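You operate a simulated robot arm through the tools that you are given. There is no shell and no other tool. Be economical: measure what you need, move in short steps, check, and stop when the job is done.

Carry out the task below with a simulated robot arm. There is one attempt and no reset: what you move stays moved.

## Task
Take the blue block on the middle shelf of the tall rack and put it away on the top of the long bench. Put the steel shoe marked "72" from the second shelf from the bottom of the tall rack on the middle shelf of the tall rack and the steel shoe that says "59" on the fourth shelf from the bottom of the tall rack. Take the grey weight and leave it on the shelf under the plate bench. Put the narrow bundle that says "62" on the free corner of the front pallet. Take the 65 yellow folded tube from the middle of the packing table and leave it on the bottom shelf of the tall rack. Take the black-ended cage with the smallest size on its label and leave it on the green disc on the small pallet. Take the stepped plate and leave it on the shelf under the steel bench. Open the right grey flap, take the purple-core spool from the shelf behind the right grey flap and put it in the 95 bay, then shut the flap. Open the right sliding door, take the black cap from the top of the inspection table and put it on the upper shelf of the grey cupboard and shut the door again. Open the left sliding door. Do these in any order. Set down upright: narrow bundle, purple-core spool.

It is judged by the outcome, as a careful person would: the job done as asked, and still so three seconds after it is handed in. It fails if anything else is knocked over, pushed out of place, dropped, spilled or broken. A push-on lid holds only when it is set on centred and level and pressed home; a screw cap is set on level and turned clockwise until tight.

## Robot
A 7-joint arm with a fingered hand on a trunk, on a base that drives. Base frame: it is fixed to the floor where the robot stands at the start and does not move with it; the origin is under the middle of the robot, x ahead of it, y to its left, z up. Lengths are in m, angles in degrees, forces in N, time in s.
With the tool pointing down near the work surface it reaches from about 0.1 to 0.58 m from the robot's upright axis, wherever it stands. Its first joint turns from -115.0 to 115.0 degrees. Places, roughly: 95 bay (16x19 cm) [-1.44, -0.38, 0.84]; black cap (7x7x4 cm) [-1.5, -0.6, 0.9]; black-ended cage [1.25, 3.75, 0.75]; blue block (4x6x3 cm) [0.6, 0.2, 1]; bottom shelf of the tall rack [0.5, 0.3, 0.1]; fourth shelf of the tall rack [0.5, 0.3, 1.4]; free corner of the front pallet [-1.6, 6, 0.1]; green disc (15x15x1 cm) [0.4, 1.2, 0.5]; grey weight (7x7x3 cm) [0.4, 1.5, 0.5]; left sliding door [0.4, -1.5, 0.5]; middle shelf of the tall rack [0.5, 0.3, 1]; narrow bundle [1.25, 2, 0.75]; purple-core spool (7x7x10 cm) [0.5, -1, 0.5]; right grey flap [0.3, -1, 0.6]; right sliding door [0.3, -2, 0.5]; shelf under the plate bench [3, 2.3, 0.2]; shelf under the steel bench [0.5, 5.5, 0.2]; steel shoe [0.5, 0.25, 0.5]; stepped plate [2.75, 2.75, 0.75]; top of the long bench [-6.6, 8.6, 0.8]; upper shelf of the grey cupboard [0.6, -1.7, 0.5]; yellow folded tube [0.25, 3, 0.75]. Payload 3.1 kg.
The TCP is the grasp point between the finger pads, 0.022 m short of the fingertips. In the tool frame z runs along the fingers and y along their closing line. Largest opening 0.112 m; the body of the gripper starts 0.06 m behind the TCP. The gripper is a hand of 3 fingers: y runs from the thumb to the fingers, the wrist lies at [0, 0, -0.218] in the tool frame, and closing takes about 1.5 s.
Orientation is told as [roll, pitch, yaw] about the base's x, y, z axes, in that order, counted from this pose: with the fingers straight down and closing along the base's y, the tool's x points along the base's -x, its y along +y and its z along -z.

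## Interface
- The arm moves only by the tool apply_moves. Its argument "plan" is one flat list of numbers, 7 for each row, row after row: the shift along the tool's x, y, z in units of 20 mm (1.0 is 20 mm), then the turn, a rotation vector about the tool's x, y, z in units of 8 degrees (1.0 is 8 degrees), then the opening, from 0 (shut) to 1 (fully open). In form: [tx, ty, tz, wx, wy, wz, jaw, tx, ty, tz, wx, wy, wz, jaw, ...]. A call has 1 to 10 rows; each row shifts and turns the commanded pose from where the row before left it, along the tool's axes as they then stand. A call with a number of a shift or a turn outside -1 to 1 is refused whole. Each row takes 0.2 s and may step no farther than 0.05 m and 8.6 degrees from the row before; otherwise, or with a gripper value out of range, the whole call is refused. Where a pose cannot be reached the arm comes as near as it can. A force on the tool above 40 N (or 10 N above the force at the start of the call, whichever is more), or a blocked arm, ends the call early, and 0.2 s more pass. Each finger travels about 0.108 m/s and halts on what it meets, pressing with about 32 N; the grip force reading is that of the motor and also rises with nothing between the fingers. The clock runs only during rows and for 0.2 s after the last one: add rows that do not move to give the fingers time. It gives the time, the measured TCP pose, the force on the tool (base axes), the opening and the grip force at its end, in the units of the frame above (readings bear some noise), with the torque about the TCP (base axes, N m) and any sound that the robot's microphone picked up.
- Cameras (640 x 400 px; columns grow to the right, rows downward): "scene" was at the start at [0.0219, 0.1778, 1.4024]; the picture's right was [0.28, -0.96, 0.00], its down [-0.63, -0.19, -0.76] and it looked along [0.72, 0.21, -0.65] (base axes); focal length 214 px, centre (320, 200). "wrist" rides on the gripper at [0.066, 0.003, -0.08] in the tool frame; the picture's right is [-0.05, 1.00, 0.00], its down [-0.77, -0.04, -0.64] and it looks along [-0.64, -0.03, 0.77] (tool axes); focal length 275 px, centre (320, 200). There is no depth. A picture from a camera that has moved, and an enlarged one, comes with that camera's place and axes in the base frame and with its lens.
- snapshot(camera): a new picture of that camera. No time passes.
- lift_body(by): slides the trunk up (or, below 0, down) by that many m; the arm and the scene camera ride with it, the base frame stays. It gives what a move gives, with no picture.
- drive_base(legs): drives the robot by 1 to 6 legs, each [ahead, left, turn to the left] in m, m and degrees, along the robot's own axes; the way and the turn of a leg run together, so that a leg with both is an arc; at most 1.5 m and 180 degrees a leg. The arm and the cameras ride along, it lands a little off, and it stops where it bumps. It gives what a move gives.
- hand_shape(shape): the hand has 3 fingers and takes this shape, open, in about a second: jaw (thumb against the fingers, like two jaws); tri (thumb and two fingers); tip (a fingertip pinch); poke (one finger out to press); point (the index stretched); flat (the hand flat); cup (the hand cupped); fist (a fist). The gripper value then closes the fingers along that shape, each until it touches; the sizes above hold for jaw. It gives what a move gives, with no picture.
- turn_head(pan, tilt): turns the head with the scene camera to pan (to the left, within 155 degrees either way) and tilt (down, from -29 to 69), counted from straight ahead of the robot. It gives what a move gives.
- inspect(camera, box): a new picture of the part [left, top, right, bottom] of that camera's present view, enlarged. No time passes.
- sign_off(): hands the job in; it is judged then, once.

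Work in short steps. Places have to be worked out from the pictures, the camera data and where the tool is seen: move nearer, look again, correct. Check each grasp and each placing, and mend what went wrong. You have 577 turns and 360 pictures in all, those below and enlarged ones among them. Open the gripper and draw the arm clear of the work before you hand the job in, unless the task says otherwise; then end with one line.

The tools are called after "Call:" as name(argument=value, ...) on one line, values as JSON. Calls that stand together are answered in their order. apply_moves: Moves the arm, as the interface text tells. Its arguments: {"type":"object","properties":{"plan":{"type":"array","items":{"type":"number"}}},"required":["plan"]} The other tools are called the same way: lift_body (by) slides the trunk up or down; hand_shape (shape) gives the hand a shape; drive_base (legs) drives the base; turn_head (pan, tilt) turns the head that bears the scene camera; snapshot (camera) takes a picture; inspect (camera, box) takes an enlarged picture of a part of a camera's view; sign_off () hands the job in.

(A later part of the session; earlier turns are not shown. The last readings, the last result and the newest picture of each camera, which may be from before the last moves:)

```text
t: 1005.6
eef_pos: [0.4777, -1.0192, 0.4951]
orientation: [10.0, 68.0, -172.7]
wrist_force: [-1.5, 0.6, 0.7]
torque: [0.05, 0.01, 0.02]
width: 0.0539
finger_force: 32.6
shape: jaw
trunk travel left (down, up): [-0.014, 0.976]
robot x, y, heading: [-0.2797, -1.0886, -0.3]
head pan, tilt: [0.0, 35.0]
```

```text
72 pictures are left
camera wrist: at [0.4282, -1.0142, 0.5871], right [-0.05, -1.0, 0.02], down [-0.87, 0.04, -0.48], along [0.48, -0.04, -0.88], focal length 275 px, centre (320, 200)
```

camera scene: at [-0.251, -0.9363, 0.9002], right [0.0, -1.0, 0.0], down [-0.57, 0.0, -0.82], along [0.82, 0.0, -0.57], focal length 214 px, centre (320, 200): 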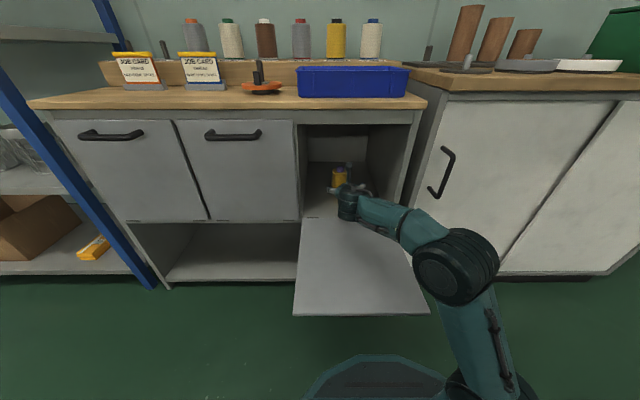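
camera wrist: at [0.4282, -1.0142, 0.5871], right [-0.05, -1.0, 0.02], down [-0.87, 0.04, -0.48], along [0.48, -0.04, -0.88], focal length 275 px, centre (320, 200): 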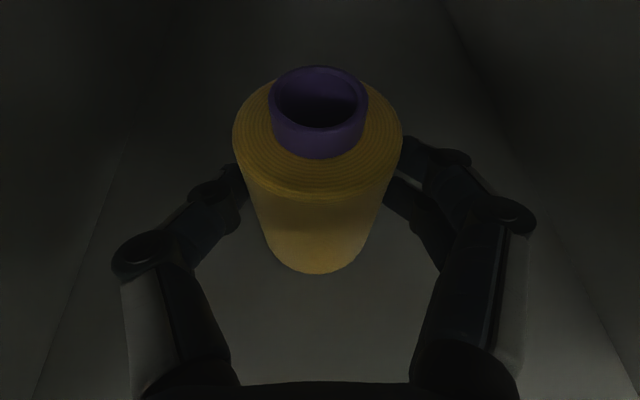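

Gripped. I lift 4 cm and back out.

Call:
apply_moves(plan=[0.5, 0, -0.2, 0, 0, 0, 0.25, 0.9, 0, -0.36, 0, 0, 0, 0.25, 0.5, 0, -0.2, 0, 0, 0, 0.25])

Call:
drive_base(legs=[[-0.3, 0, 0]])

Call:
lift_body(by=0.4)

Call:
lift_body(by=0.15)

Call:
turn_head(pan=150, tilt=40)

Call:
snapshot(camera="scene")

```text
t: 1006.4
eef_pos: [0.4773, -1.0174, 0.5343]
orientation: [10.0, 67.9, -172.7]
wrist_force: [0.1, 0.2, -2.9]
torque: [0.01, 0.07, -0.01]
width: 0.0536
finger_force: 31.7
shape: jaw
trunk travel left (down, up): [-0.014, 0.976]
robot x, y, heading: [-0.2798, -1.0882, -0.4]
head pan, tilt: [0.0, 35.0]
```

```text
t: 1008.5
eef_pos: [0.1777, -1.0141, 0.5349]
orientation: [10.0, 68.1, -172.6]
wrist_force: [1.0, 0.1, -3.5]
torque: [0.02, 0.04, 0.0]
width: 0.0538
finger_force: 32.1
shape: jaw
trunk travel left (down, up): [-0.014, 0.976]
robot x, y, heading: [-0.5784, -1.0869, 0.0]
head pan, tilt: [0.0, 35.0]
```

```text
t: 1012.3
eef_pos: [0.1779, -1.0137, 0.9353]
orientation: [9.9, 68.0, -172.6]
wrist_force: [-0.9, 0.4, -3.3]
torque: [-0.03, 0.07, -0.02]
width: 0.0538
finger_force: 32.1
shape: jaw
trunk travel left (down, up): [-0.414, 0.576]
robot x, y, heading: [-0.5805, -1.0873, 0.1]
head pan, tilt: [0.0, 35.0]
```

```text
t: 1014.0
eef_pos: [0.1778, -1.0139, 1.0848]
orientation: [10.0, 67.9, -172.6]
wrist_force: [-0.3, -0.7, -3.7]
torque: [-0.02, 0.06, -0.05]
width: 0.0538
finger_force: 32.2
shape: jaw
trunk travel left (down, up): [-0.564, 0.426]
robot x, y, heading: [-0.5831, -1.09, 0.1]
head pan, tilt: [0.0, 35.0]
```

```text
t: 1016.4
eef_pos: [0.1778, -1.0141, 1.0833]
orientation: [10.0, 68.0, -172.6]
wrist_force: [-0.2, 0.8, -3.2]
torque: [0.02, 0.1, 0.0]
width: 0.0538
finger_force: 32.4
shape: jaw
trunk travel left (down, up): [-0.564, 0.426]
robot x, y, heading: [-0.5808, -1.09, -0.2]
head pan, tilt: [150.0, 40.0]
```

```text
71 pictures are left
camera scene: at [-0.7132, -0.8923, 1.4427], right [0.5, 0.86, 0.0], down [0.56, -0.32, -0.77], along [-0.66, 0.38, -0.64], focal length 214 px, centre (320, 200)
```

scene: 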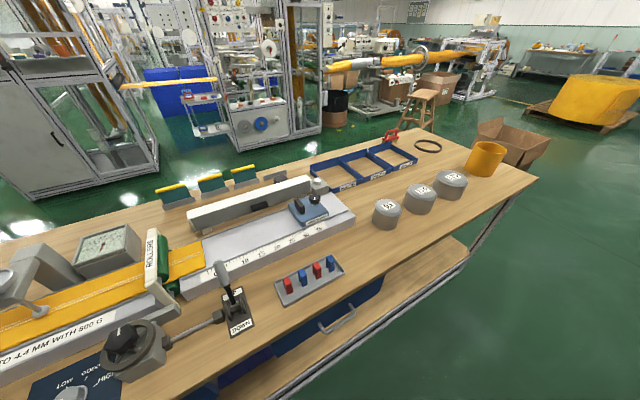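

Call:
inspect(camera="scene", box=[260, 120, 480, 240])

```text
2.91 times, centred on (370, 180) of scene
camera zoom: at [-0.7132, -0.8923, 1.4427], right [0.5, 0.86, 0.0], down [0.56, -0.32, -0.77], along [-0.66, 0.38, -0.64], focal length 624 px, centre (174, 258)
```

zoom: 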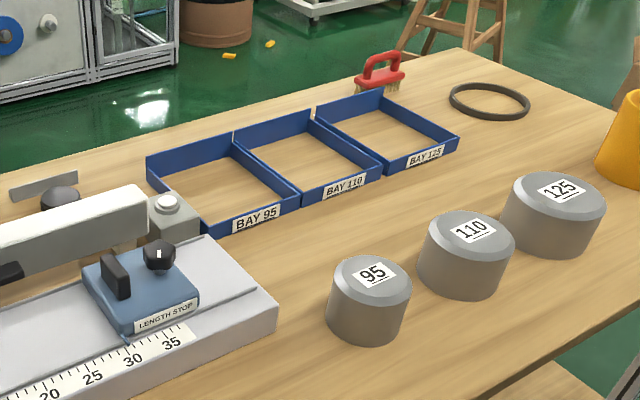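

Bay 95 is centred at (-1.44, -0.383). I raise 0.1 for clearance, turn in two stages and come to face the inspection table.

Call:
lift_body(by=0.12)

Call:
drive_base(legs=[[0, 0, 90], [0.78, 0, 0], [0, 0, 90]])

Call:
turn_head(pan=0, tilt=45)

Call:
snapshot(camera="wrist")

Call:
snapshot(camera="scene")

```text
t: 1017.9
eef_pos: [0.1774, -1.0142, 1.2036]
orientation: [10.0, 68.0, -172.6]
wrist_force: [-0.7, 0.1, -2.6]
torque: [-0.03, 0.06, 0.0]
width: 0.0536
finger_force: 32.7
shape: jaw
trunk travel left (down, up): [-0.684, 0.306]
robot x, y, heading: [-0.5829, -1.0881, -0.2]
head pan, tilt: [150.0, 40.0]
```

```text
t: 1029.8
eef_pos: [-1.3382, -0.4228, 1.2042]
orientation: [10.1, 68.0, 10.1]
wrist_force: [-0.9, -1.1, -3.1]
torque: [0.02, -0.06, -0.03]
width: 0.0528
finger_force: 32.0
shape: jaw
trunk travel left (down, up): [-0.684, 0.306]
robot x, y, heading: [-0.5825, -0.3105, -177.2]
head pan, tilt: [150.0, 40.0]
```

```text
t: 1032.2
eef_pos: [-1.3374, -0.4241, 1.204]
orientation: [10.1, 68.0, 10.1]
wrist_force: [-0.3, 0.1, -2.8]
torque: [-0.02, -0.07, 0.0]
width: 0.0528
finger_force: 31.5
shape: jaw
trunk travel left (down, up): [-0.684, 0.306]
robot x, y, heading: [-0.5813, -0.3076, -177.5]
head pan, tilt: [0.0, 45.0]
```

```text
69 pictures are left
camera wrist: at [-1.2869, -0.4243, 1.2964], right [0.0, 1.0, 0.02], down [0.88, 0.01, -0.48], along [-0.48, 0.02, -0.88], focal length 275 px, centre (320, 200)
```

wrist: 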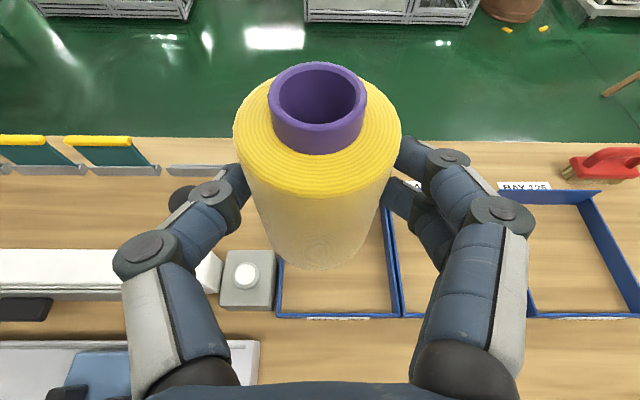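

```text
68 pictures are left
camera scene: at [-0.5969, -0.465, 1.5554], right [-0.05, 1.0, 0.0], down [0.71, 0.03, -0.71], along [-0.71, -0.03, -0.71], focal length 214 px, centre (320, 200)
```

scene: 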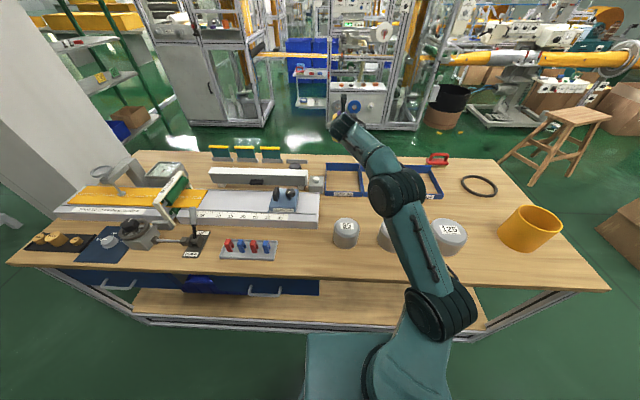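

Bay 95's front wall is at x≈-1.33, centre (-1.42, -0.385). I move the base 5 cm ahead and 4 cm right, then lower in stages.

Call:
drive_base(legs=[[0.05, -0.042, -2.5]])

Call:
lift_body(by=-0.2)

Call:
snapshot(camera="wrist")

Call:
snapshot(camera="scene")

```text
t: 1033.2
eef_pos: [-1.3947, -0.3488, 1.2032]
orientation: [10.0, 67.8, 7.6]
wrist_force: [-0.1, 0.8, -3.3]
torque: [0.0, -0.08, 0.04]
width: 0.0526
finger_force: 31.8
shape: jaw
trunk travel left (down, up): [-0.684, 0.306]
robot x, y, heading: [-0.6352, -0.2721, -179.7]
head pan, tilt: [0.0, 45.0]
```

```text
t: 1035.3
eef_pos: [-1.393, -0.3507, 1.0036]
orientation: [10.2, 67.9, 7.8]
wrist_force: [-0.7, 0.4, -1.9]
torque: [0.03, -0.06, -0.01]
width: 0.0526
finger_force: 31.7
shape: jaw
trunk travel left (down, up): [-0.484, 0.506]
robot x, y, heading: [-0.6332, -0.2706, -179.7]
head pan, tilt: [0.0, 45.0]
```

```text
67 pictures are left
camera wrist: at [-1.3429, -0.3548, 1.0964], right [0.04, 1.0, 0.02], down [0.88, -0.03, -0.48], along [-0.48, 0.04, -0.88], focal length 275 px, centre (320, 200)
```

wrist: 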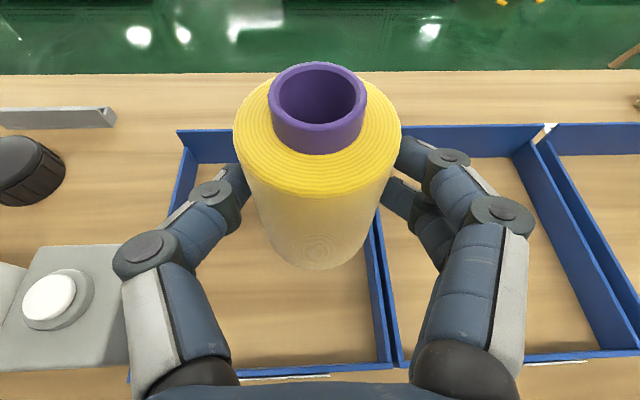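

```text
66 pictures are left
camera scene: at [-0.6552, -0.4238, 1.3554], right [0.0, 1.0, 0.0], down [0.71, 0.0, -0.71], along [-0.71, 0.0, -0.71], focal length 214 px, centre (320, 200)
```

scene: 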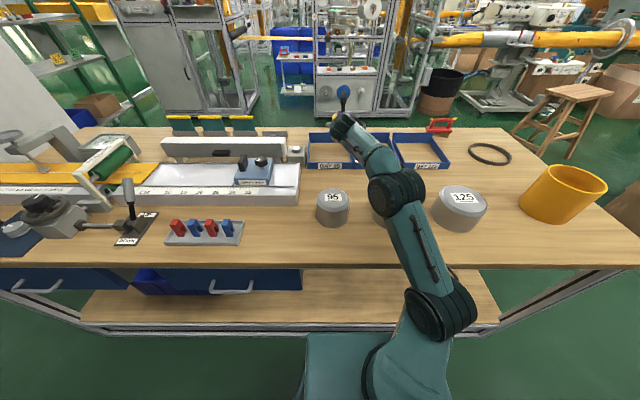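

Bay 95 is ~4 cm to the left of the spool. I shift, then lower.

Call:
drive_base(legs=[[0.015, 0.038, 0]])

Call:
lift_body(by=-0.05)

Call:
snapshot(camera="wrist")

```text
t: 1036.2
eef_pos: [-1.4088, -0.3924, 1.0033]
orientation: [10.1, 67.9, 7.9]
wrist_force: [-0.3, -0.4, -3.1]
torque: [-0.01, -0.1, -0.03]
width: 0.0526
finger_force: 32.0
shape: jaw
trunk travel left (down, up): [-0.484, 0.506]
robot x, y, heading: [-0.6502, -0.311, -179.7]
head pan, tilt: [0.0, 45.0]
```

```text
t: 1037.1
eef_pos: [-1.4079, -0.3917, 0.9549]
orientation: [10.0, 68.0, 7.8]
wrist_force: [-1.0, 0.6, -3.0]
torque: [0.01, -0.08, 0.0]
width: 0.0526
finger_force: 31.6
shape: jaw
trunk travel left (down, up): [-0.434, 0.556]
robot x, y, heading: [-0.6502, -0.3131, -179.5]
head pan, tilt: [0.0, 45.0]
```

```text
65 pictures are left
camera wrist: at [-1.3578, -0.3949, 1.0463], right [0.04, 1.0, 0.02], down [0.88, -0.03, -0.48], along [-0.48, 0.04, -0.88], focal length 275 px, centre (320, 200)
```

wrist: 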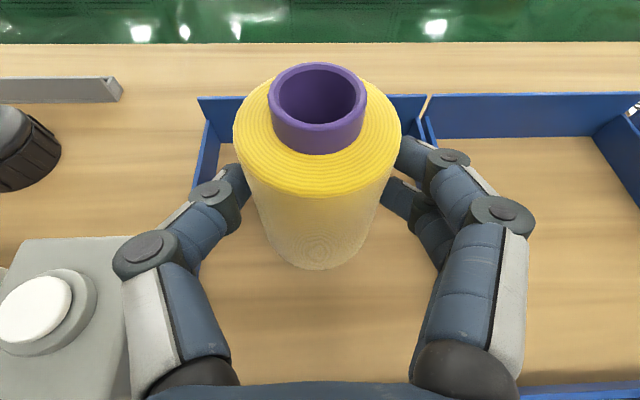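

Centred in bay 95. Lower to contact.

Call:
apply_moves(plan=[-0.7, 0, 0.28, 0, 0, 0, 0.2, -0.46, 0, 0.19, 0, 0, 0, 0.2])

Call:
apply_moves(plan=[-0.28, 0, 0.11, 0, 0, 0, 0.2, -0.28, 0, 0.11, 0, 0, 0, 0.2])

Call:
apply_moves(plan=[-0.28, 0, 0.11, 0, 0, 0, 0.2, -0.28, 0, 0.11, 0, 0, 0, 0.2])

```text
t: 1037.7
eef_pos: [-1.4084, -0.3895, 0.9287]
orientation: [9.9, 67.8, 7.8]
wrist_force: [0.3, -0.5, -2.3]
torque: [0.01, -0.08, 0.0]
width: 0.0527
finger_force: 31.7
shape: jaw
trunk travel left (down, up): [-0.434, 0.556]
robot x, y, heading: [-0.6497, -0.3114, -179.7]
head pan, tilt: [0.0, 45.0]
```

```text
t: 1038.3
eef_pos: [-1.4064, -0.3888, 0.9239]
orientation: [10.0, 68.6, 7.9]
wrist_force: [-7.2, -0.9, 19.6]
torque: [-0.14, 0.31, -0.05]
width: 0.0523
finger_force: 32.3
shape: jaw
trunk travel left (down, up): [-0.434, 0.556]
robot x, y, heading: [-0.6486, -0.3121, -179.6]
head pan, tilt: [0.0, 45.0]
```

```text
t: 1038.9
eef_pos: [-1.4023, -0.3891, 0.913]
orientation: [10.1, 68.5, 7.9]
wrist_force: [12.5, -3.4, 26.6]
torque: [-0.21, 0.35, 0.05]
width: 0.0484
finger_force: 32.1
shape: jaw
trunk travel left (down, up): [-0.434, 0.556]
robot x, y, heading: [-0.6506, -0.3086, -179.7]
head pan, tilt: [0.0, 45.0]
```

On the table. I open while easing up.

Call:
apply_moves(plan=[0.15, 0, -0.06, 0, 0, 0, 0.4, 0, 0, 0, 0, 0, 0, 0.55, 0, 0, 0, 0, 0, 0, 0.7, 0, 0, 0, 0, 0, 0, 0.85])

Call:
snapshot(camera="wrist")

```text
t: 1039.9
eef_pos: [-1.4067, -0.3869, 0.9094]
orientation: [10.0, 67.9, 7.8]
wrist_force: [0.2, -0.3, -0.2]
torque: [0.01, -0.03, 0.02]
width: 0.0949
finger_force: 0.1
shape: jaw
trunk travel left (down, up): [-0.434, 0.556]
robot x, y, heading: [-0.6518, -0.3135, -179.8]
head pan, tilt: [0.0, 45.0]
```

```text
64 pictures are left
camera wrist: at [-1.3571, -0.3911, 1.0006], right [0.04, 1.0, 0.02], down [0.88, -0.03, -0.48], along [-0.48, 0.04, -0.88], focal length 275 px, centre (320, 200)
```

wrist: 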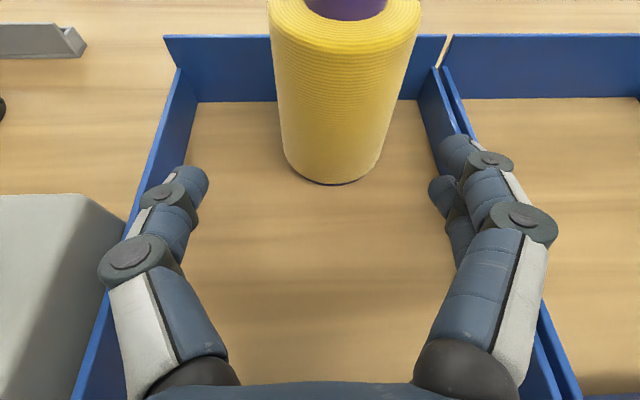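

Spool stands upright in bay 95. I raise the hand, back away, and go shut the flap.

Call:
apply_moves(plan=[0.93, 0, -0.37, 0, 0, 0, 0.85, 0.93, 0, -0.37, 0, 0, 0, 0.85, 0.93, 0, -0.37, 0, 0, 0, 0.85, 0.93, 0, -0.37, 0, 0, 0, 0.85, 0.93, 0, -0.37, 0, 0, 0, 0.85, 0.93, 0, -0.37, 0, 0, 0, 0.85])

Call:
lift_body(by=0.15)

Call:
drive_base(legs=[[0.0, 0, -90], [-0.75, 0, 0], [0, 0, -90]])

Call:
turn_head(pan=-5, tilt=40)

Call:
snapshot(camera="scene")

```text
t: 1041.3
eef_pos: [-1.4077, -0.3959, 1.029]
orientation: [10.3, 67.9, 8.0]
wrist_force: [0.5, -0.4, -0.3]
torque: [0.01, -0.01, 0.03]
width: 0.0952
finger_force: 0.0
shape: jaw
trunk travel left (down, up): [-0.434, 0.556]
robot x, y, heading: [-0.6492, -0.3123, -179.6]
head pan, tilt: [0.0, 45.0]
```

```text
t: 1043.1
eef_pos: [-1.4068, -0.3948, 1.1786]
orientation: [10.0, 68.1, 7.8]
wrist_force: [0.2, 0.3, -0.3]
torque: [0.01, 0.01, -0.01]
width: 0.0948
finger_force: 0.0
shape: jaw
trunk travel left (down, up): [-0.584, 0.406]
robot x, y, heading: [-0.6535, -0.3093, -179.8]
head pan, tilt: [0.0, 45.0]
```

```text
t: 1054.8
eef_pos: [0.1179, -0.99, 1.1785]
orientation: [10.0, 68.0, -173.6]
wrist_force: [0.3, -0.2, 0.3]
torque: [0.0, -0.01, 0.02]
width: 0.0949
finger_force: 0.1
shape: jaw
trunk travel left (down, up): [-0.584, 0.406]
robot x, y, heading: [-0.6423, -1.0583, -1.1]
head pan, tilt: [0.0, 45.0]
```

```text
t: 1055.5
eef_pos: [0.1187, -0.9898, 1.1783]
orientation: [10.0, 68.0, -173.4]
wrist_force: [-0.8, 0.7, 0.4]
torque: [0.0, -0.05, -0.02]
width: 0.0949
finger_force: 0.0
shape: jaw
trunk travel left (down, up): [-0.584, 0.406]
robot x, y, heading: [-0.6402, -1.0552, -0.9]
head pan, tilt: [-5.0, 40.0]
```

```text
63 pictures are left
camera scene: at [-0.6125, -0.912, 1.4626], right [-0.1, -0.99, 0.0], down [-0.64, 0.07, -0.77], along [0.76, -0.08, -0.64], focal length 214 px, centre (320, 200)
```

scene: 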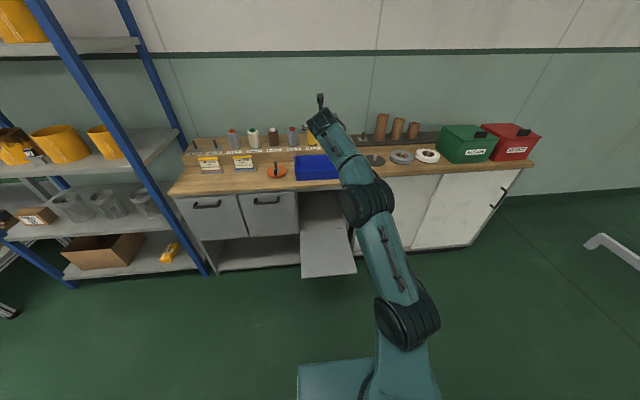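

To shut the flap I'll lift it from below at its left side and then push it closed. I retract, close the hand, and lower in front of the flap edge.

Call:
apply_moves(plan=[-0.37, 0, -0.92, 0, 0, 0, 0.5, -0.37, 0, -0.92, 0, 0, 0, 0.3, -0.37, 0, -0.92, 0, 0, 0, 0.1, -0.37, 0, -0.92, 0, 0, 0, 0, -0.37, 0, -0.92, 0, 0, 0, 0, -0.37, 0, -0.92, 0, 0, 0, 0, -0.37, 0, -0.92, 0, 0, 0, 0])

Call:
lift_body(by=-0.4)

Call:
drive_base(legs=[[0, 0.075, 0.9]])

Call:
lift_body(by=-0.17)

Call:
snapshot(camera="scene")

```text
t: 1057.1
eef_pos: [-0.0207, -0.9845, 1.1789]
orientation: [10.0, 68.1, -173.5]
wrist_force: [-0.4, 0.0, 1.2]
torque: [0.01, 0.03, 0.01]
width: 0.0001
finger_force: 32.1
shape: jaw
trunk travel left (down, up): [-0.584, 0.406]
robot x, y, heading: [-0.6391, -1.0563, -0.9]
head pan, tilt: [-5.0, 40.0]
```

```text
t: 1060.9
eef_pos: [-0.0193, -0.9841, 0.7771]
orientation: [10.0, 68.0, -173.4]
wrist_force: [-0.3, 0.4, 0.1]
torque: [-0.01, -0.01, -0.01]
width: 0.0
finger_force: 32.0
shape: jaw
trunk travel left (down, up): [-0.184, 0.806]
robot x, y, heading: [-0.6421, -1.06, -1.0]
head pan, tilt: [-5.0, 40.0]
```

```text
t: 1061.9
eef_pos: [-0.02, -0.9001, 0.7784]
orientation: [10.0, 68.2, -172.5]
wrist_force: [0.2, -0.2, 0.9]
torque: [0.0, 0.02, -0.02]
width: 0.0
finger_force: 32.3
shape: jaw
trunk travel left (down, up): [-0.184, 0.806]
robot x, y, heading: [-0.6431, -0.9844, 0.3]
head pan, tilt: [-5.0, 40.0]
```

```text
t: 1063.8
eef_pos: [-0.0193, -0.8989, 0.6078]
orientation: [10.0, 68.0, -172.5]
wrist_force: [-0.8, 0.4, 0.1]
torque: [0.01, -0.02, 0.0]
width: 0.0
finger_force: 31.7
shape: jaw
trunk travel left (down, up): [-0.014, 0.976]
robot x, y, heading: [-0.6436, -0.9862, -0.1]
head pan, tilt: [-5.0, 40.0]
```

```text
62 pictures are left
camera scene: at [-0.6144, -0.837, 0.8927], right [-0.09, -1.0, 0.0], down [-0.64, 0.06, -0.77], along [0.76, -0.07, -0.64], focal length 214 px, centre (320, 200)
```

scene: 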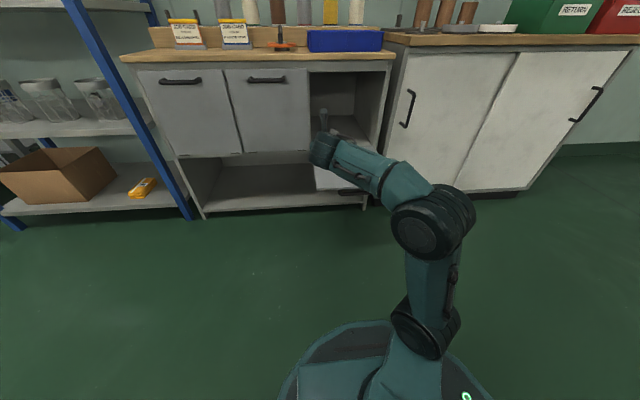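

I move back 4 cm, lower to just below the flap's edge, then go in under it.

Call:
apply_moves(plan=[-0.37, 0.5, -0.92, 0, 0, 0, 0, -0.37, 0.5, -0.92, 0, 0, 0, 0, -0.93, 0, 0.37, 0, 0, 0, 0, -0.93, 0, 0.37, 0, 0, 0, 0, -0.93, 0, 0.37, 0, 0, 0, 0, -0.93, 0, 0.37, 0, 0, 0, 0, -0.93, 0, 0.37, 0, 0, 0, 0, -0.93, 0, 0.37, 0, 0, 0, 0, -0.93, 0, 0.37, 0, 0, 0, 0, -0.93, 0, 0.37, 0, 0, 0, 0])

Call:
apply_moves(plan=[-0.93, 0, 0.37, 0, 0, 0, 0, -0.93, 0, 0.37, 0, 0, 0, 0, -0.93, 0, 0.37, 0, 0, 0, 0, 0.37, 0, 0.92, 0, 0, 0, 0, 0.37, 0, 0.92, 0, 0, 0, 0, 0.37, 0, 0.92, 0, 0, 0, 0])

Call:
snapshot(camera="wrist")

```text
t: 1066.0
eef_pos: [-0.0424, -0.9113, 0.4734]
orientation: [10.1, 68.0, -172.4]
wrist_force: [-0.2, 0.3, -0.9]
torque: [-0.02, 0.0, 0.02]
width: 0.0001
finger_force: 31.8
shape: jaw
out of reach, approached as far as the arm can: row 5, 6, 7, 8
trunk travel left (down, up): [-0.014, 0.976]
robot x, y, heading: [-0.6394, -0.987, -0.1]
head pan, tilt: [-5.0, 40.0]
```

```text
t: 1067.4
eef_pos: [0.0198, -0.9182, 0.4149]
orientation: [10.1, 67.9, -172.4]
wrist_force: [-4.0, 0.1, -2.1]
torque: [0.02, -0.18, -0.05]
width: 0.0
finger_force: 32.0
shape: jaw
trunk travel left (down, up): [-0.014, 0.976]
robot x, y, heading: [-0.6429, -0.9832, 0.1]
head pan, tilt: [-5.0, 40.0]
```

```text
61 pictures are left
camera wrist: at [-0.0314, -0.9138, 0.5063], right [-0.05, -1.0, 0.02], down [-0.88, 0.03, -0.48], along [0.48, -0.04, -0.88], focal length 275 px, centre (320, 200)
```

wrist: 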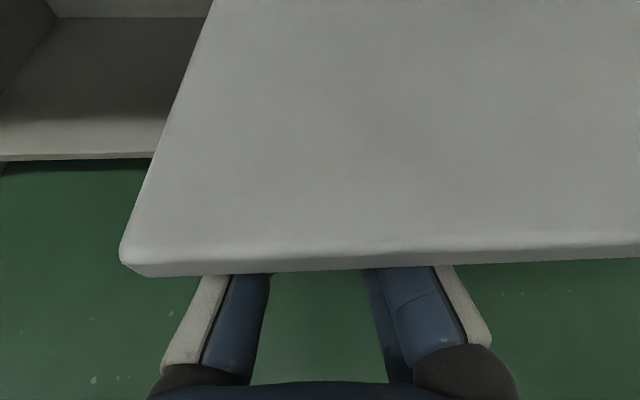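

Fingers are under the flap. I lift it along its arc in stages.

Call:
apply_moves(plan=[0.89, 0, -0.2, 0, 0, 0, 0, 0.89, 0, -0.2, 0, 0, 0, 0, 0.89, 0, -0.2, 0, 0, 0, 0, 0.89, 0, -0.2, 0, 0, 0, 0, 0.89, 0, -0.2, 0, 0, 0, 0, 0.89, 0, -0.2, 0, 0, 0, 0, 0.89, 0, -0.2, 0, 0, 0, 0])

Call:
apply_moves(plan=[0.92, 0, 0.21, 0, 0, 0, 0, 0.92, 0, 0.21, 0, 0, 0, 0, 0.92, 0, 0.21, 0, 0, 0, 0, 0.92, 0, 0.21, 0, 0, 0, 0, 0.92, 0, 0.21, 0, 0, 0, 0, 0.92, 0, 0.21, 0, 0, 0, 0])

Call:
snapshot(camera="scene")

```text
t: 1069.0
eef_pos: [0.0381, -0.9099, 0.5404]
orientation: [9.9, 67.8, -172.6]
wrist_force: [0.0, -0.1, -3.7]
torque: [0.01, -0.02, 0.01]
width: 0.0003
finger_force: 32.0
shape: jaw
trunk travel left (down, up): [-0.014, 0.976]
robot x, y, heading: [-0.6362, -0.9847, -0.0]
head pan, tilt: [-5.0, 40.0]
```

```text
t: 1070.4
eef_pos: [0.103, -0.907, 0.633]
orientation: [10.0, 68.0, -172.5]
wrist_force: [-1.3, -0.1, -2.2]
torque: [-0.02, 0.02, 0.01]
width: 0.0003
finger_force: 32.1
shape: jaw
trunk travel left (down, up): [-0.014, 0.976]
robot x, y, heading: [-0.6385, -0.9819, 0.3]
head pan, tilt: [-5.0, 40.0]
```

```text
60 pictures are left
camera scene: at [-0.6143, -0.8368, 0.8926], right [-0.09, -1.0, 0.0], down [-0.64, 0.06, -0.77], along [0.76, -0.07, -0.64], focal length 214 px, centre (320, 200)
```

scene: 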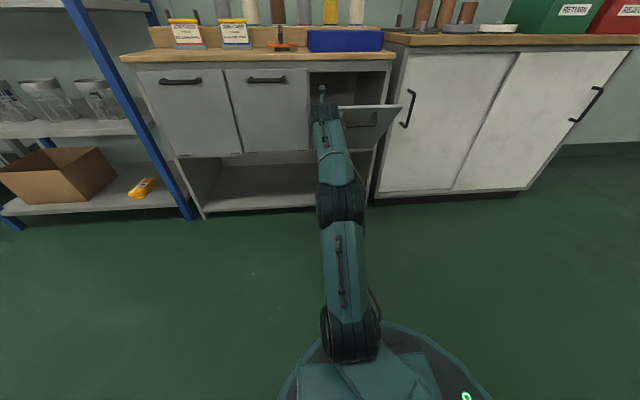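

The flap is rising nicely. I continue and push it closed.

Call:
apply_moves(plan=[0.91, 0, 0.545, 0, 0, 0, 0, 0.91, 0, 0.545, 0, 0, 0, 0, 0.7, 0, 0.75, 0, 0, 0, 0, 0.5, 0, 0.85, 0, 0, 0, 0, 0.37, 0, 0.92, 0, 0, 0, 0])

Call:
drive_base(legs=[[0.06, 0, 0]])

Call:
snapshot(camera="scene")

```text
t: 1071.6
eef_pos: [0.1245, -0.9127, 0.6419]
orientation: [10.1, 67.9, -172.5]
wrist_force: [-1.3, -0.5, -1.4]
torque: [-0.02, -0.01, 0.01]
width: 0.0
finger_force: 31.5
shape: jaw
out of reach, approached as far as the arm can: row 2, 3, 4, 5
trunk travel left (down, up): [-0.014, 0.976]
robot x, y, heading: [-0.6401, -0.9834, 0.1]
head pan, tilt: [-5.0, 40.0]
```

```text
t: 1072.6
eef_pos: [0.184, -0.9127, 0.6419]
orientation: [10.0, 68.0, -172.5]
wrist_force: [-1.2, -0.1, -0.9]
torque: [-0.01, 0.02, 0.01]
width: 0.0
finger_force: 31.8
shape: jaw
trunk travel left (down, up): [-0.014, 0.976]
robot x, y, heading: [-0.5786, -0.9824, 0.3]
head pan, tilt: [-5.0, 40.0]
```

```text
59 pictures are left
camera scene: at [-0.5543, -0.837, 0.8926], right [-0.09, -1.0, 0.0], down [-0.64, 0.06, -0.77], along [0.76, -0.07, -0.64], focal length 214 px, centre (320, 200)
```

scene: 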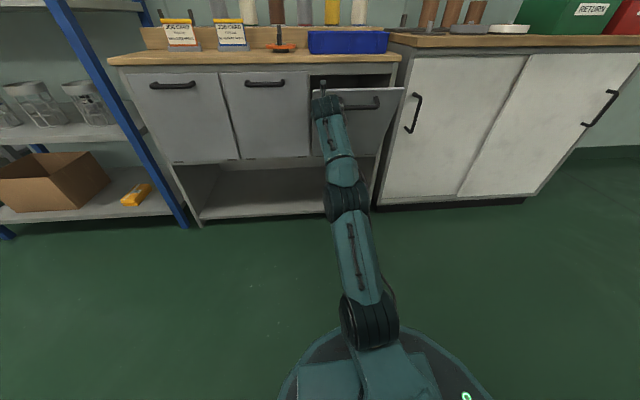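

Continue pushing forward to shut it.

Call:
drive_base(legs=[[0.085, 0, 0]])

Call:
snapshot(camera="scene")

```text
t: 1073.7
eef_pos: [0.2711, -0.9121, 0.641]
orientation: [10.0, 68.0, -172.4]
wrist_force: [-0.8, -0.2, -0.2]
torque: [0.0, 0.03, 0.0]
width: 0.0
finger_force: 31.3
shape: jaw
trunk travel left (down, up): [-0.014, 0.976]
robot x, y, heading: [-0.4941, -0.9823, -0.0]
head pan, tilt: [-5.0, 40.0]
```

```text
58 pictures are left
camera scene: at [-0.4693, -0.8371, 0.8926], right [-0.09, -1.0, 0.0], down [-0.64, 0.06, -0.77], along [0.76, -0.07, -0.64], focal length 214 px, centre (320, 200)
```

scene: 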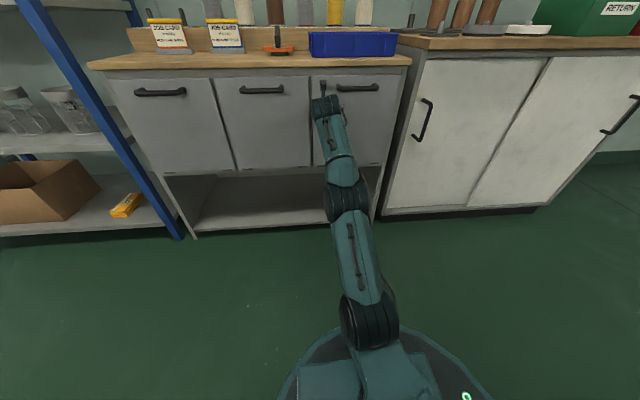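

It's nearly or fully shut; a final small push to be sure.

Call:
drive_base(legs=[[0.02, 0, 0]])

Call:
inspect(camera="scene", box=[200, 50, 430, 200])

```text
t: 1074.5
eef_pos: [0.2903, -0.913, 0.6426]
orientation: [10.0, 68.0, -172.6]
wrist_force: [-9.8, -1.8, -3.0]
torque: [-0.02, -0.04, 0.16]
width: 0.0
finger_force: 32.4
shape: jaw
trunk travel left (down, up): [-0.014, 0.976]
robot x, y, heading: [-0.4759, -0.9846, -0.0]
head pan, tilt: [-5.0, 40.0]
```

```text
2.67 times, centred on (315, 125) of scene
camera zoom: at [-0.4502, -0.8372, 0.8927], right [-0.09, -1.0, 0.0], down [-0.64, 0.06, -0.77], along [0.76, -0.07, -0.64], focal length 572 px, centre (333, 400)
```

zoom: 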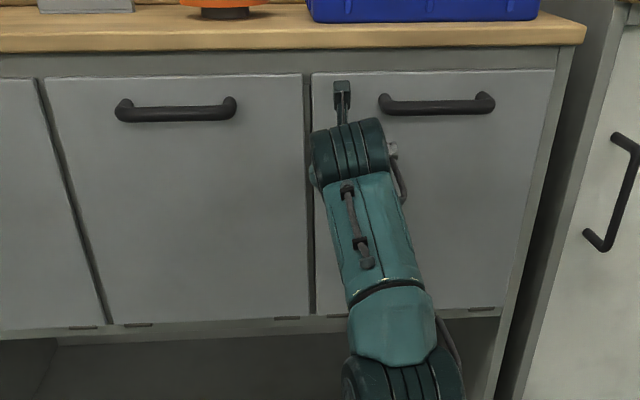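

The flap is shut. Now the right sliding door: I back off and drive right to its handle (about y≈-2.08).

Call:
drive_base(legs=[[-0.15, 0, 0], [0, -1.2, 0]])

Call:
turn_head(pan=15, tilt=30)

Call:
snapshot(camera="scene")

Call:
snapshot(camera="wrist")

```text
t: 1081.6
eef_pos: [0.1336, -2.1217, 0.642]
orientation: [10.0, 67.9, -172.4]
wrist_force: [0.6, -0.5, -0.2]
torque: [0.01, -0.03, 0.01]
width: 0.0002
finger_force: 32.0
shape: jaw
trunk travel left (down, up): [-0.014, 0.976]
robot x, y, heading: [-0.6295, -2.1937, -0.1]
head pan, tilt: [-5.0, 40.0]
```

```text
t: 1082.4
eef_pos: [0.1337, -2.1221, 0.6415]
orientation: [10.0, 67.9, -172.4]
wrist_force: [0.5, -0.6, 0.4]
torque: [0.01, -0.02, 0.0]
width: 0.0002
finger_force: 32.1
shape: jaw
trunk travel left (down, up): [-0.014, 0.976]
robot x, y, heading: [-0.6307, -2.1954, -0.0]
head pan, tilt: [15.0, 30.0]
```

```text
56 pictures are left
camera scene: at [-0.6025, -2.0168, 0.908], right [0.26, -0.97, 0.0], down [-0.48, -0.13, -0.87], along [0.84, 0.22, -0.5], focal length 214 px, centre (320, 200)
```

scene: 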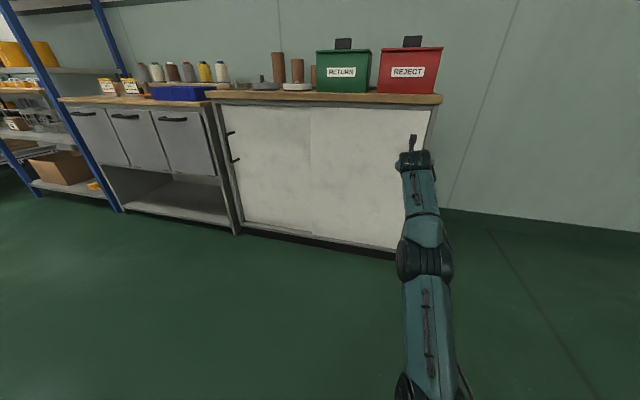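

```text
55 pictures are left
camera wrist: at [0.0843, -2.1174, 0.7335], right [-0.05, -1.0, 0.02], down [-0.88, 0.03, -0.48], along [0.48, -0.04, -0.88], focal length 275 px, centre (320, 200)
```

wrist: 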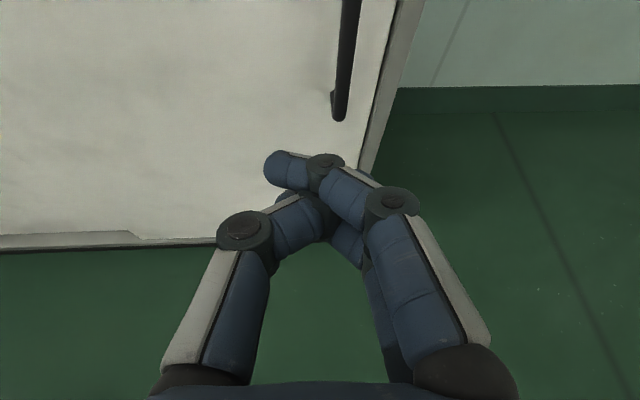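

The bar is at y≈-2.146. I move to its right, go in, and slide left.

Call:
drive_base(legs=[[0, -0.066, 0], [0.122, 0, 0]])

Call:
snapshot(camera="wrist")

```text
t: 1084.3
eef_pos: [0.2545, -2.1875, 0.643]
orientation: [10.0, 67.9, -172.3]
wrist_force: [1.1, 0.8, -0.1]
torque: [0.0, 0.0, -0.01]
width: 0.0
finger_force: 32.1
shape: jaw
trunk travel left (down, up): [-0.014, 0.976]
robot x, y, heading: [-0.5113, -2.26, 0.1]
head pan, tilt: [15.0, 30.0]
```

```text
54 pictures are left
camera wrist: at [0.205, -2.1822, 0.7336], right [-0.05, -1.0, 0.02], down [-0.88, 0.03, -0.48], along [0.48, -0.04, -0.88], focal length 275 px, centre (320, 200)
```

wrist: 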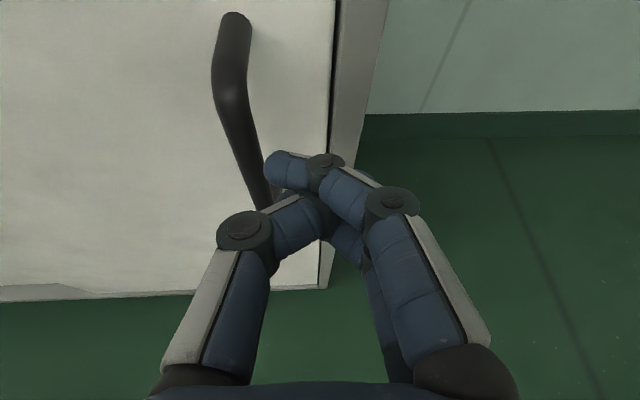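

Fingers are beside the bar. I slide the base left 0.42 m to open the right door.

Call:
drive_base(legs=[[0, 0.42, 0]])

Call:
snapshot(camera="wrist")

Call:
snapshot(camera="scene")

```text
t: 1086.8
eef_pos: [0.2554, -1.77, 0.6416]
orientation: [10.0, 67.9, -172.7]
wrist_force: [-0.3, 0.5, -0.3]
torque: [0.04, 0.0, 0.04]
width: 0.0
finger_force: 32.1
shape: jaw
trunk travel left (down, up): [-0.014, 0.976]
robot x, y, heading: [-0.5093, -1.8401, -0.4]
head pan, tilt: [15.0, 30.0]
```

```text
53 pictures are left
camera wrist: at [0.2063, -1.7649, 0.7335], right [-0.05, -1.0, 0.02], down [-0.88, 0.04, -0.48], along [0.48, -0.04, -0.88], focal length 275 px, centre (320, 200)
```

wrist: 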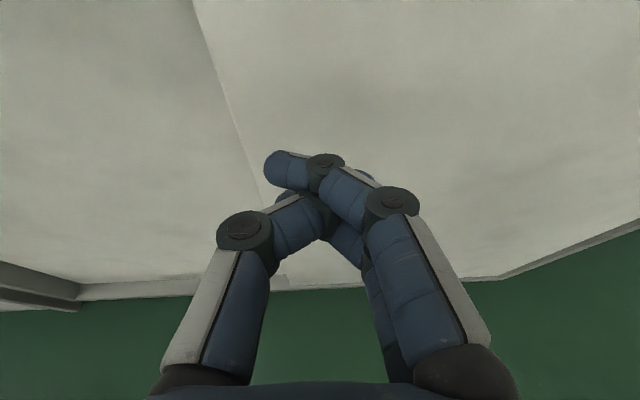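

```text
52 pictures are left
camera scene: at [-0.48, -1.661, 0.908], right [0.25, -0.97, 0.0], down [-0.48, -0.13, -0.87], along [0.84, 0.22, -0.5], focal length 214 px, centre (320, 200)
```

scene: 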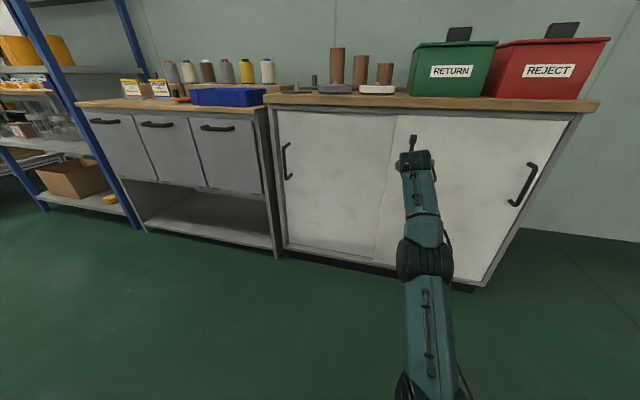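

The hand slid past in front of the bar; it must sit deeper (x≈0.29). I go back to its right side and move in further until just short of the door face.

Call:
drive_base(legs=[[-0.08, 0, 0.4], [0, -0.42, 0], [0.08, 0, 0]])

Call:
apply_moves(plan=[0.37, 0, 0.92, 0, 0, 0, 0, 0.37, 0, 0.92, 0, 0, 0, 0])

Call:
snapshot(camera="wrist")

```text
t: 1090.7
eef_pos: [0.2568, -2.1809, 0.6406]
orientation: [9.9, 68.0, -172.3]
wrist_force: [0.0, 0.4, 0.1]
torque: [0.01, 0.0, 0.01]
width: 0.0
finger_force: 31.9
shape: jaw
trunk travel left (down, up): [-0.014, 0.976]
robot x, y, heading: [-0.5124, -2.2523, 0.1]
head pan, tilt: [15.0, 30.0]
```

```text
t: 1091.3
eef_pos: [0.2652, -2.1781, 0.6306]
orientation: [10.0, 67.9, -172.3]
wrist_force: [-0.1, 0.6, -0.3]
torque: [0.0, -0.03, 0.0]
width: 0.0
finger_force: 32.1
shape: jaw
out of reach, approached as far as the arm can: row 1, 2
trunk travel left (down, up): [-0.014, 0.976]
robot x, y, heading: [-0.5125, -2.2554, 0.2]
head pan, tilt: [15.0, 30.0]
```

```text
51 pictures are left
camera wrist: at [0.2149, -2.1737, 0.7223], right [-0.05, -1.0, 0.02], down [-0.88, 0.03, -0.48], along [0.48, -0.04, -0.88], focal length 275 px, centre (320, 200)
```

wrist: 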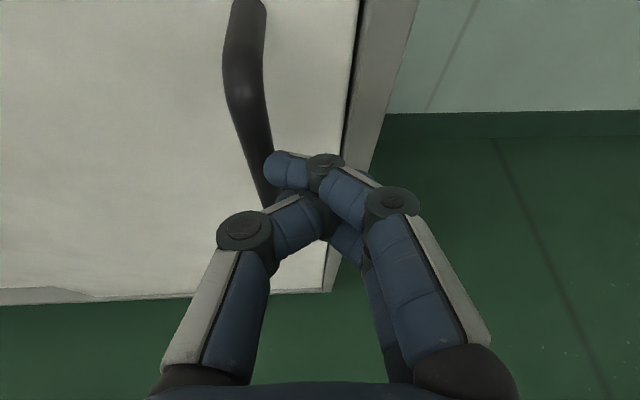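

Call:
drive_base(legs=[[0.03, -0.005, 0]])

Call:
drive_base(legs=[[0, 0.1, 0]])

Call:
snapshot(camera="wrist")

```text
t: 1092.2
eef_pos: [0.295, -2.1827, 0.6304]
orientation: [10.1, 67.9, -172.3]
wrist_force: [-0.3, -0.6, -0.3]
torque: [0.0, -0.01, -0.01]
width: 0.0
finger_force: 31.7
shape: jaw
trunk travel left (down, up): [-0.014, 0.976]
robot x, y, heading: [-0.48, -2.2613, 0.2]
head pan, tilt: [15.0, 30.0]
```

```text
t: 1093.3
eef_pos: [0.2943, -2.0831, 0.6301]
orientation: [10.0, 67.9, -172.2]
wrist_force: [0.7, -0.2, 1.1]
torque: [0.0, 0.04, 0.01]
width: 0.0
finger_force: 31.6
shape: jaw
trunk travel left (down, up): [-0.014, 0.976]
robot x, y, heading: [-0.478, -2.1576, 0.2]
head pan, tilt: [15.0, 30.0]
```

```text
50 pictures are left
camera wrist: at [0.2446, -2.0782, 0.7222], right [-0.04, -1.0, 0.02], down [-0.88, 0.03, -0.48], along [0.48, -0.04, -0.88], focal length 275 px, centre (320, 200)
```

wrist: 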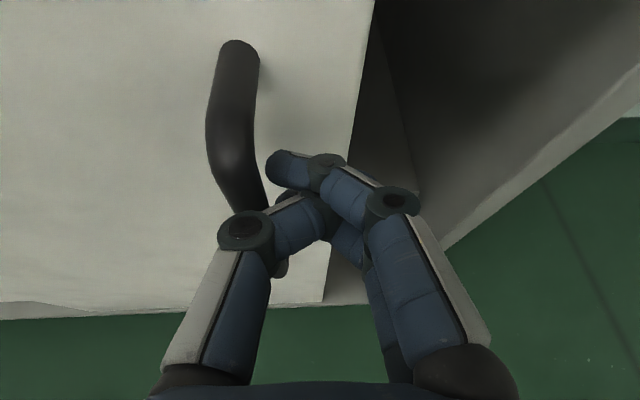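

It's sliding now — the opening shows at the right. I continue sliding left.

Call:
drive_base(legs=[[0, 0.36, 0]])

Call:
snapshot(camera="scene")

```text
t: 1095.4
eef_pos: [0.295, -1.8049, 0.6299]
orientation: [11.8, 67.9, -173.2]
wrist_force: [8.7, -9.5, 0.8]
torque: [-0.01, -0.08, -0.08]
width: 0.0
finger_force: 31.8
shape: jaw
trunk travel left (down, up): [-0.014, 0.976]
robot x, y, heading: [-0.4782, -1.8559, -0.2]
head pan, tilt: [15.0, 30.0]
stopped in leg 1: the force on the tool passed its limit at 50 N (the readings are from after the stop); the commanded pose is now the measured one
```

```text
49 pictures are left
camera scene: at [-0.4497, -1.6756, 0.9081], right [0.25, -0.97, 0.0], down [-0.48, -0.13, -0.87], along [0.84, 0.22, -0.5], focal length 214 px, centre (320, 200)
```

scene: 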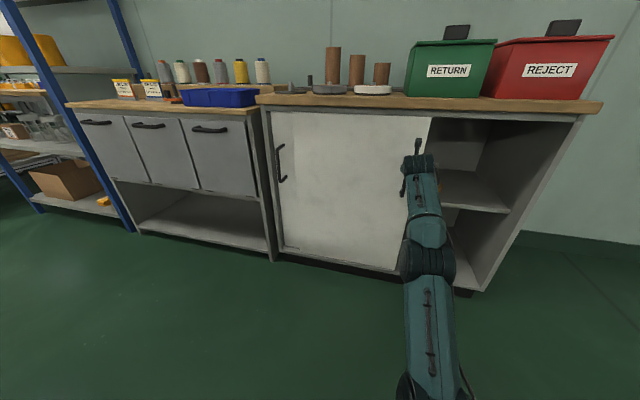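

The right door is open; the upper shelf shows at z≈0.5. Now the black cap at about (-1.50, -0.61) on the inspection table: it's too far from this side, so I go around to the table's far side. I lift the hand high first.

Call:
drive_base(legs=[[-0.12, -0.02, 0]])

Call:
lift_body(by=0.4)

Call:
lift_body(by=0.15)

Call:
drive_base(legs=[[0, 1.5, 0], [0, 1.4, 0], [-1.5, 0, 0]])

Call:
turn_head(pan=-60, tilt=30)

Call:
snapshot(camera="scene")

```text
t: 1096.6
eef_pos: [0.1749, -1.8195, 0.6307]
orientation: [11.6, 67.9, -173.0]
wrist_force: [-0.3, 0.1, 0.7]
torque: [-0.02, 0.0, 0.01]
width: 0.0
finger_force: 32.1
shape: jaw
trunk travel left (down, up): [-0.014, 0.976]
robot x, y, heading: [-0.5984, -1.8686, -0.2]
head pan, tilt: [15.0, 30.0]
```

```text
t: 1100.4
eef_pos: [0.1736, -1.8194, 1.0302]
orientation: [11.6, 67.9, -173.0]
wrist_force: [0.0, 0.2, -0.3]
torque: [0.02, -0.02, 0.01]
width: 0.0001
finger_force: 32.3
shape: jaw
trunk travel left (down, up): [-0.414, 0.576]
robot x, y, heading: [-0.6012, -1.8734, -0.4]
head pan, tilt: [15.0, 30.0]
```

```text
t: 1102.2
eef_pos: [0.1732, -1.8188, 1.1817]
orientation: [11.6, 67.9, -172.9]
wrist_force: [-0.3, -0.4, 0.8]
torque: [-0.01, 0.0, 0.0]
width: 0.0001
finger_force: 31.9
shape: jaw
trunk travel left (down, up): [-0.564, 0.426]
robot x, y, heading: [-0.6005, -1.8723, -0.4]
head pan, tilt: [15.0, 30.0]
```

```text
t: 1123.5
eef_pos: [-1.3085, 1.1172, 1.1804]
orientation: [11.5, 68.0, -174.0]
wrist_force: [-1.1, 0.0, -0.2]
torque: [0.03, 0.03, -0.01]
width: 0.0
finger_force: 31.5
shape: jaw
trunk travel left (down, up): [-0.564, 0.426]
robot x, y, heading: [-2.0849, 1.0804, -1.4]
head pan, tilt: [15.0, 30.0]
```

```text
t: 1124.9
eef_pos: [-1.3073, 1.1172, 1.181]
orientation: [11.5, 68.0, -174.1]
wrist_force: [0.2, -0.4, 0.1]
torque: [0.02, 0.01, -0.01]
width: 0.0
finger_force: 31.6
shape: jaw
trunk travel left (down, up): [-0.564, 0.426]
robot x, y, heading: [-2.0878, 1.0797, -1.2]
head pan, tilt: [-60.0, 30.0]
```

```text
48 pictures are left
camera scene: at [-2.0958, 1.1555, 1.458], right [-0.88, -0.48, 0.0], down [-0.24, 0.44, -0.87], along [0.42, -0.76, -0.5], focal length 214 px, centre (320, 200)
```

scene: 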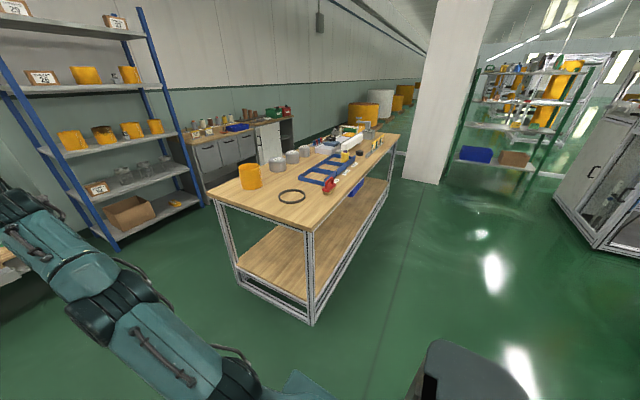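

The far side is free. I set the hand to 45° tilt and a shorter reach, then slide along to the cap.

Call:
apply_moves(plan=[-0.37, 0, -0.92, 0, -1, 0, 0.3, -0.5, 0, -0.86, 0, -1, 0, 0.5, -0.62, 0, -0.78, 0, -0.9, 0, 0.7, -0.7, 0, -0.7, 0, 0, 0, 0.9, -0.7, 0, -0.7, 0, 0, 0, 0.9, -0.7, 0, -0.7, 0, 0, 0, 0.9, -0.7, 0, -0.7, 0, 0, 0, 0.9, -0.7, 0, -0.7, 0, 0, 0, 0.9, -0.7, 0, -0.7, 0, 0, 0, 0.9, -0.7, 0, -0.7, 0, 0, 0, 0.9])

Call:
drive_base(legs=[[0, -1.5, 1.2], [0, -0.17, 0]])

Call:
turn_head(pan=0, tilt=45)

Call:
snapshot(camera="scene")

Call:
snapshot(camera="wrist")

```text
t: 1127.1
eef_pos: [-1.5478, 1.13, 1.1673]
orientation: [6.2, 45.2, 179.6]
wrist_force: [0.0, 0.2, -1.0]
torque: [0.0, 0.0, -0.01]
width: 0.1008
finger_force: 0.1
shape: jaw
out of reach, approached as far as the arm can: row 1, 2, 3
trunk travel left (down, up): [-0.564, 0.426]
robot x, y, heading: [-2.0871, 1.0815, -1.1]
head pan, tilt: [-60.0, 30.0]
```

```text
t: 1135.5
eef_pos: [-1.5581, -0.5061, 1.1663]
orientation: [6.2, 45.0, -178.9]
wrist_force: [-0.1, 0.3, -0.3]
torque: [0.01, 0.02, 0.03]
width: 0.1007
finger_force: 0.1
shape: jaw
trunk travel left (down, up): [-0.564, 0.426]
robot x, y, heading: [-2.0955, -0.5683, 0.2]
head pan, tilt: [-60.0, 30.0]
```

```text
t: 1136.8
eef_pos: [-1.5596, -0.5052, 1.1673]
orientation: [6.1, 45.0, -178.9]
wrist_force: [0.4, -0.3, -0.3]
torque: [-0.01, 0.01, -0.02]
width: 0.1005
finger_force: 0.1
shape: jaw
trunk travel left (down, up): [-0.564, 0.426]
robot x, y, heading: [-2.0921, -0.5665, 0.3]
head pan, tilt: [0.0, 45.0]
```

```text
47 pictures are left
camera scene: at [-2.0728, -0.4155, 1.4354], right [0.01, -1.0, 0.0], down [-0.71, 0.0, -0.71], along [0.71, 0.0, -0.71], focal length 214 px, centre (320, 200)
```

scene: 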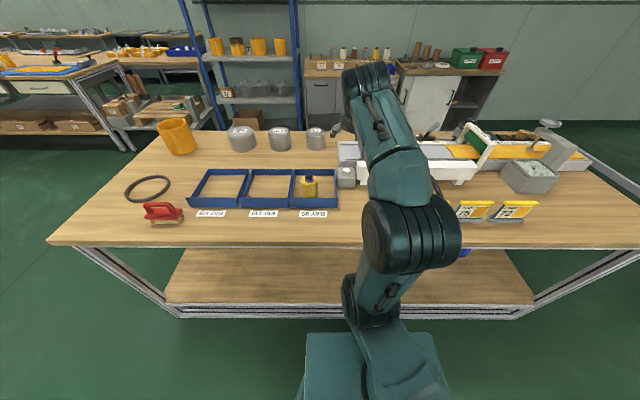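

```text
46 pictures are left
camera wrist: at [-1.5691, -0.4993, 1.2718], right [-0.09, -1.0, 0.04], down [-0.99, 0.08, -0.1], along [0.1, -0.05, -0.99], focal length 275 px, centre (320, 200)
```

wrist: 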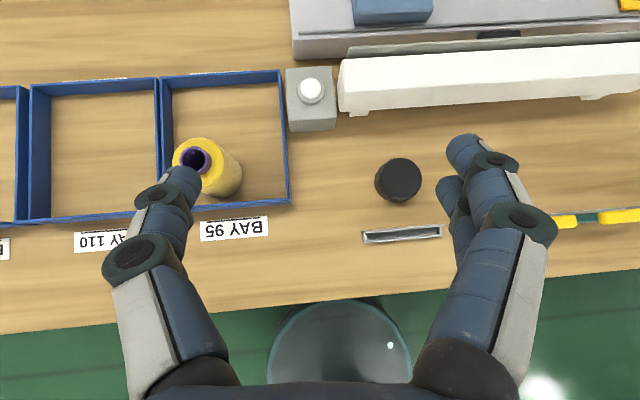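

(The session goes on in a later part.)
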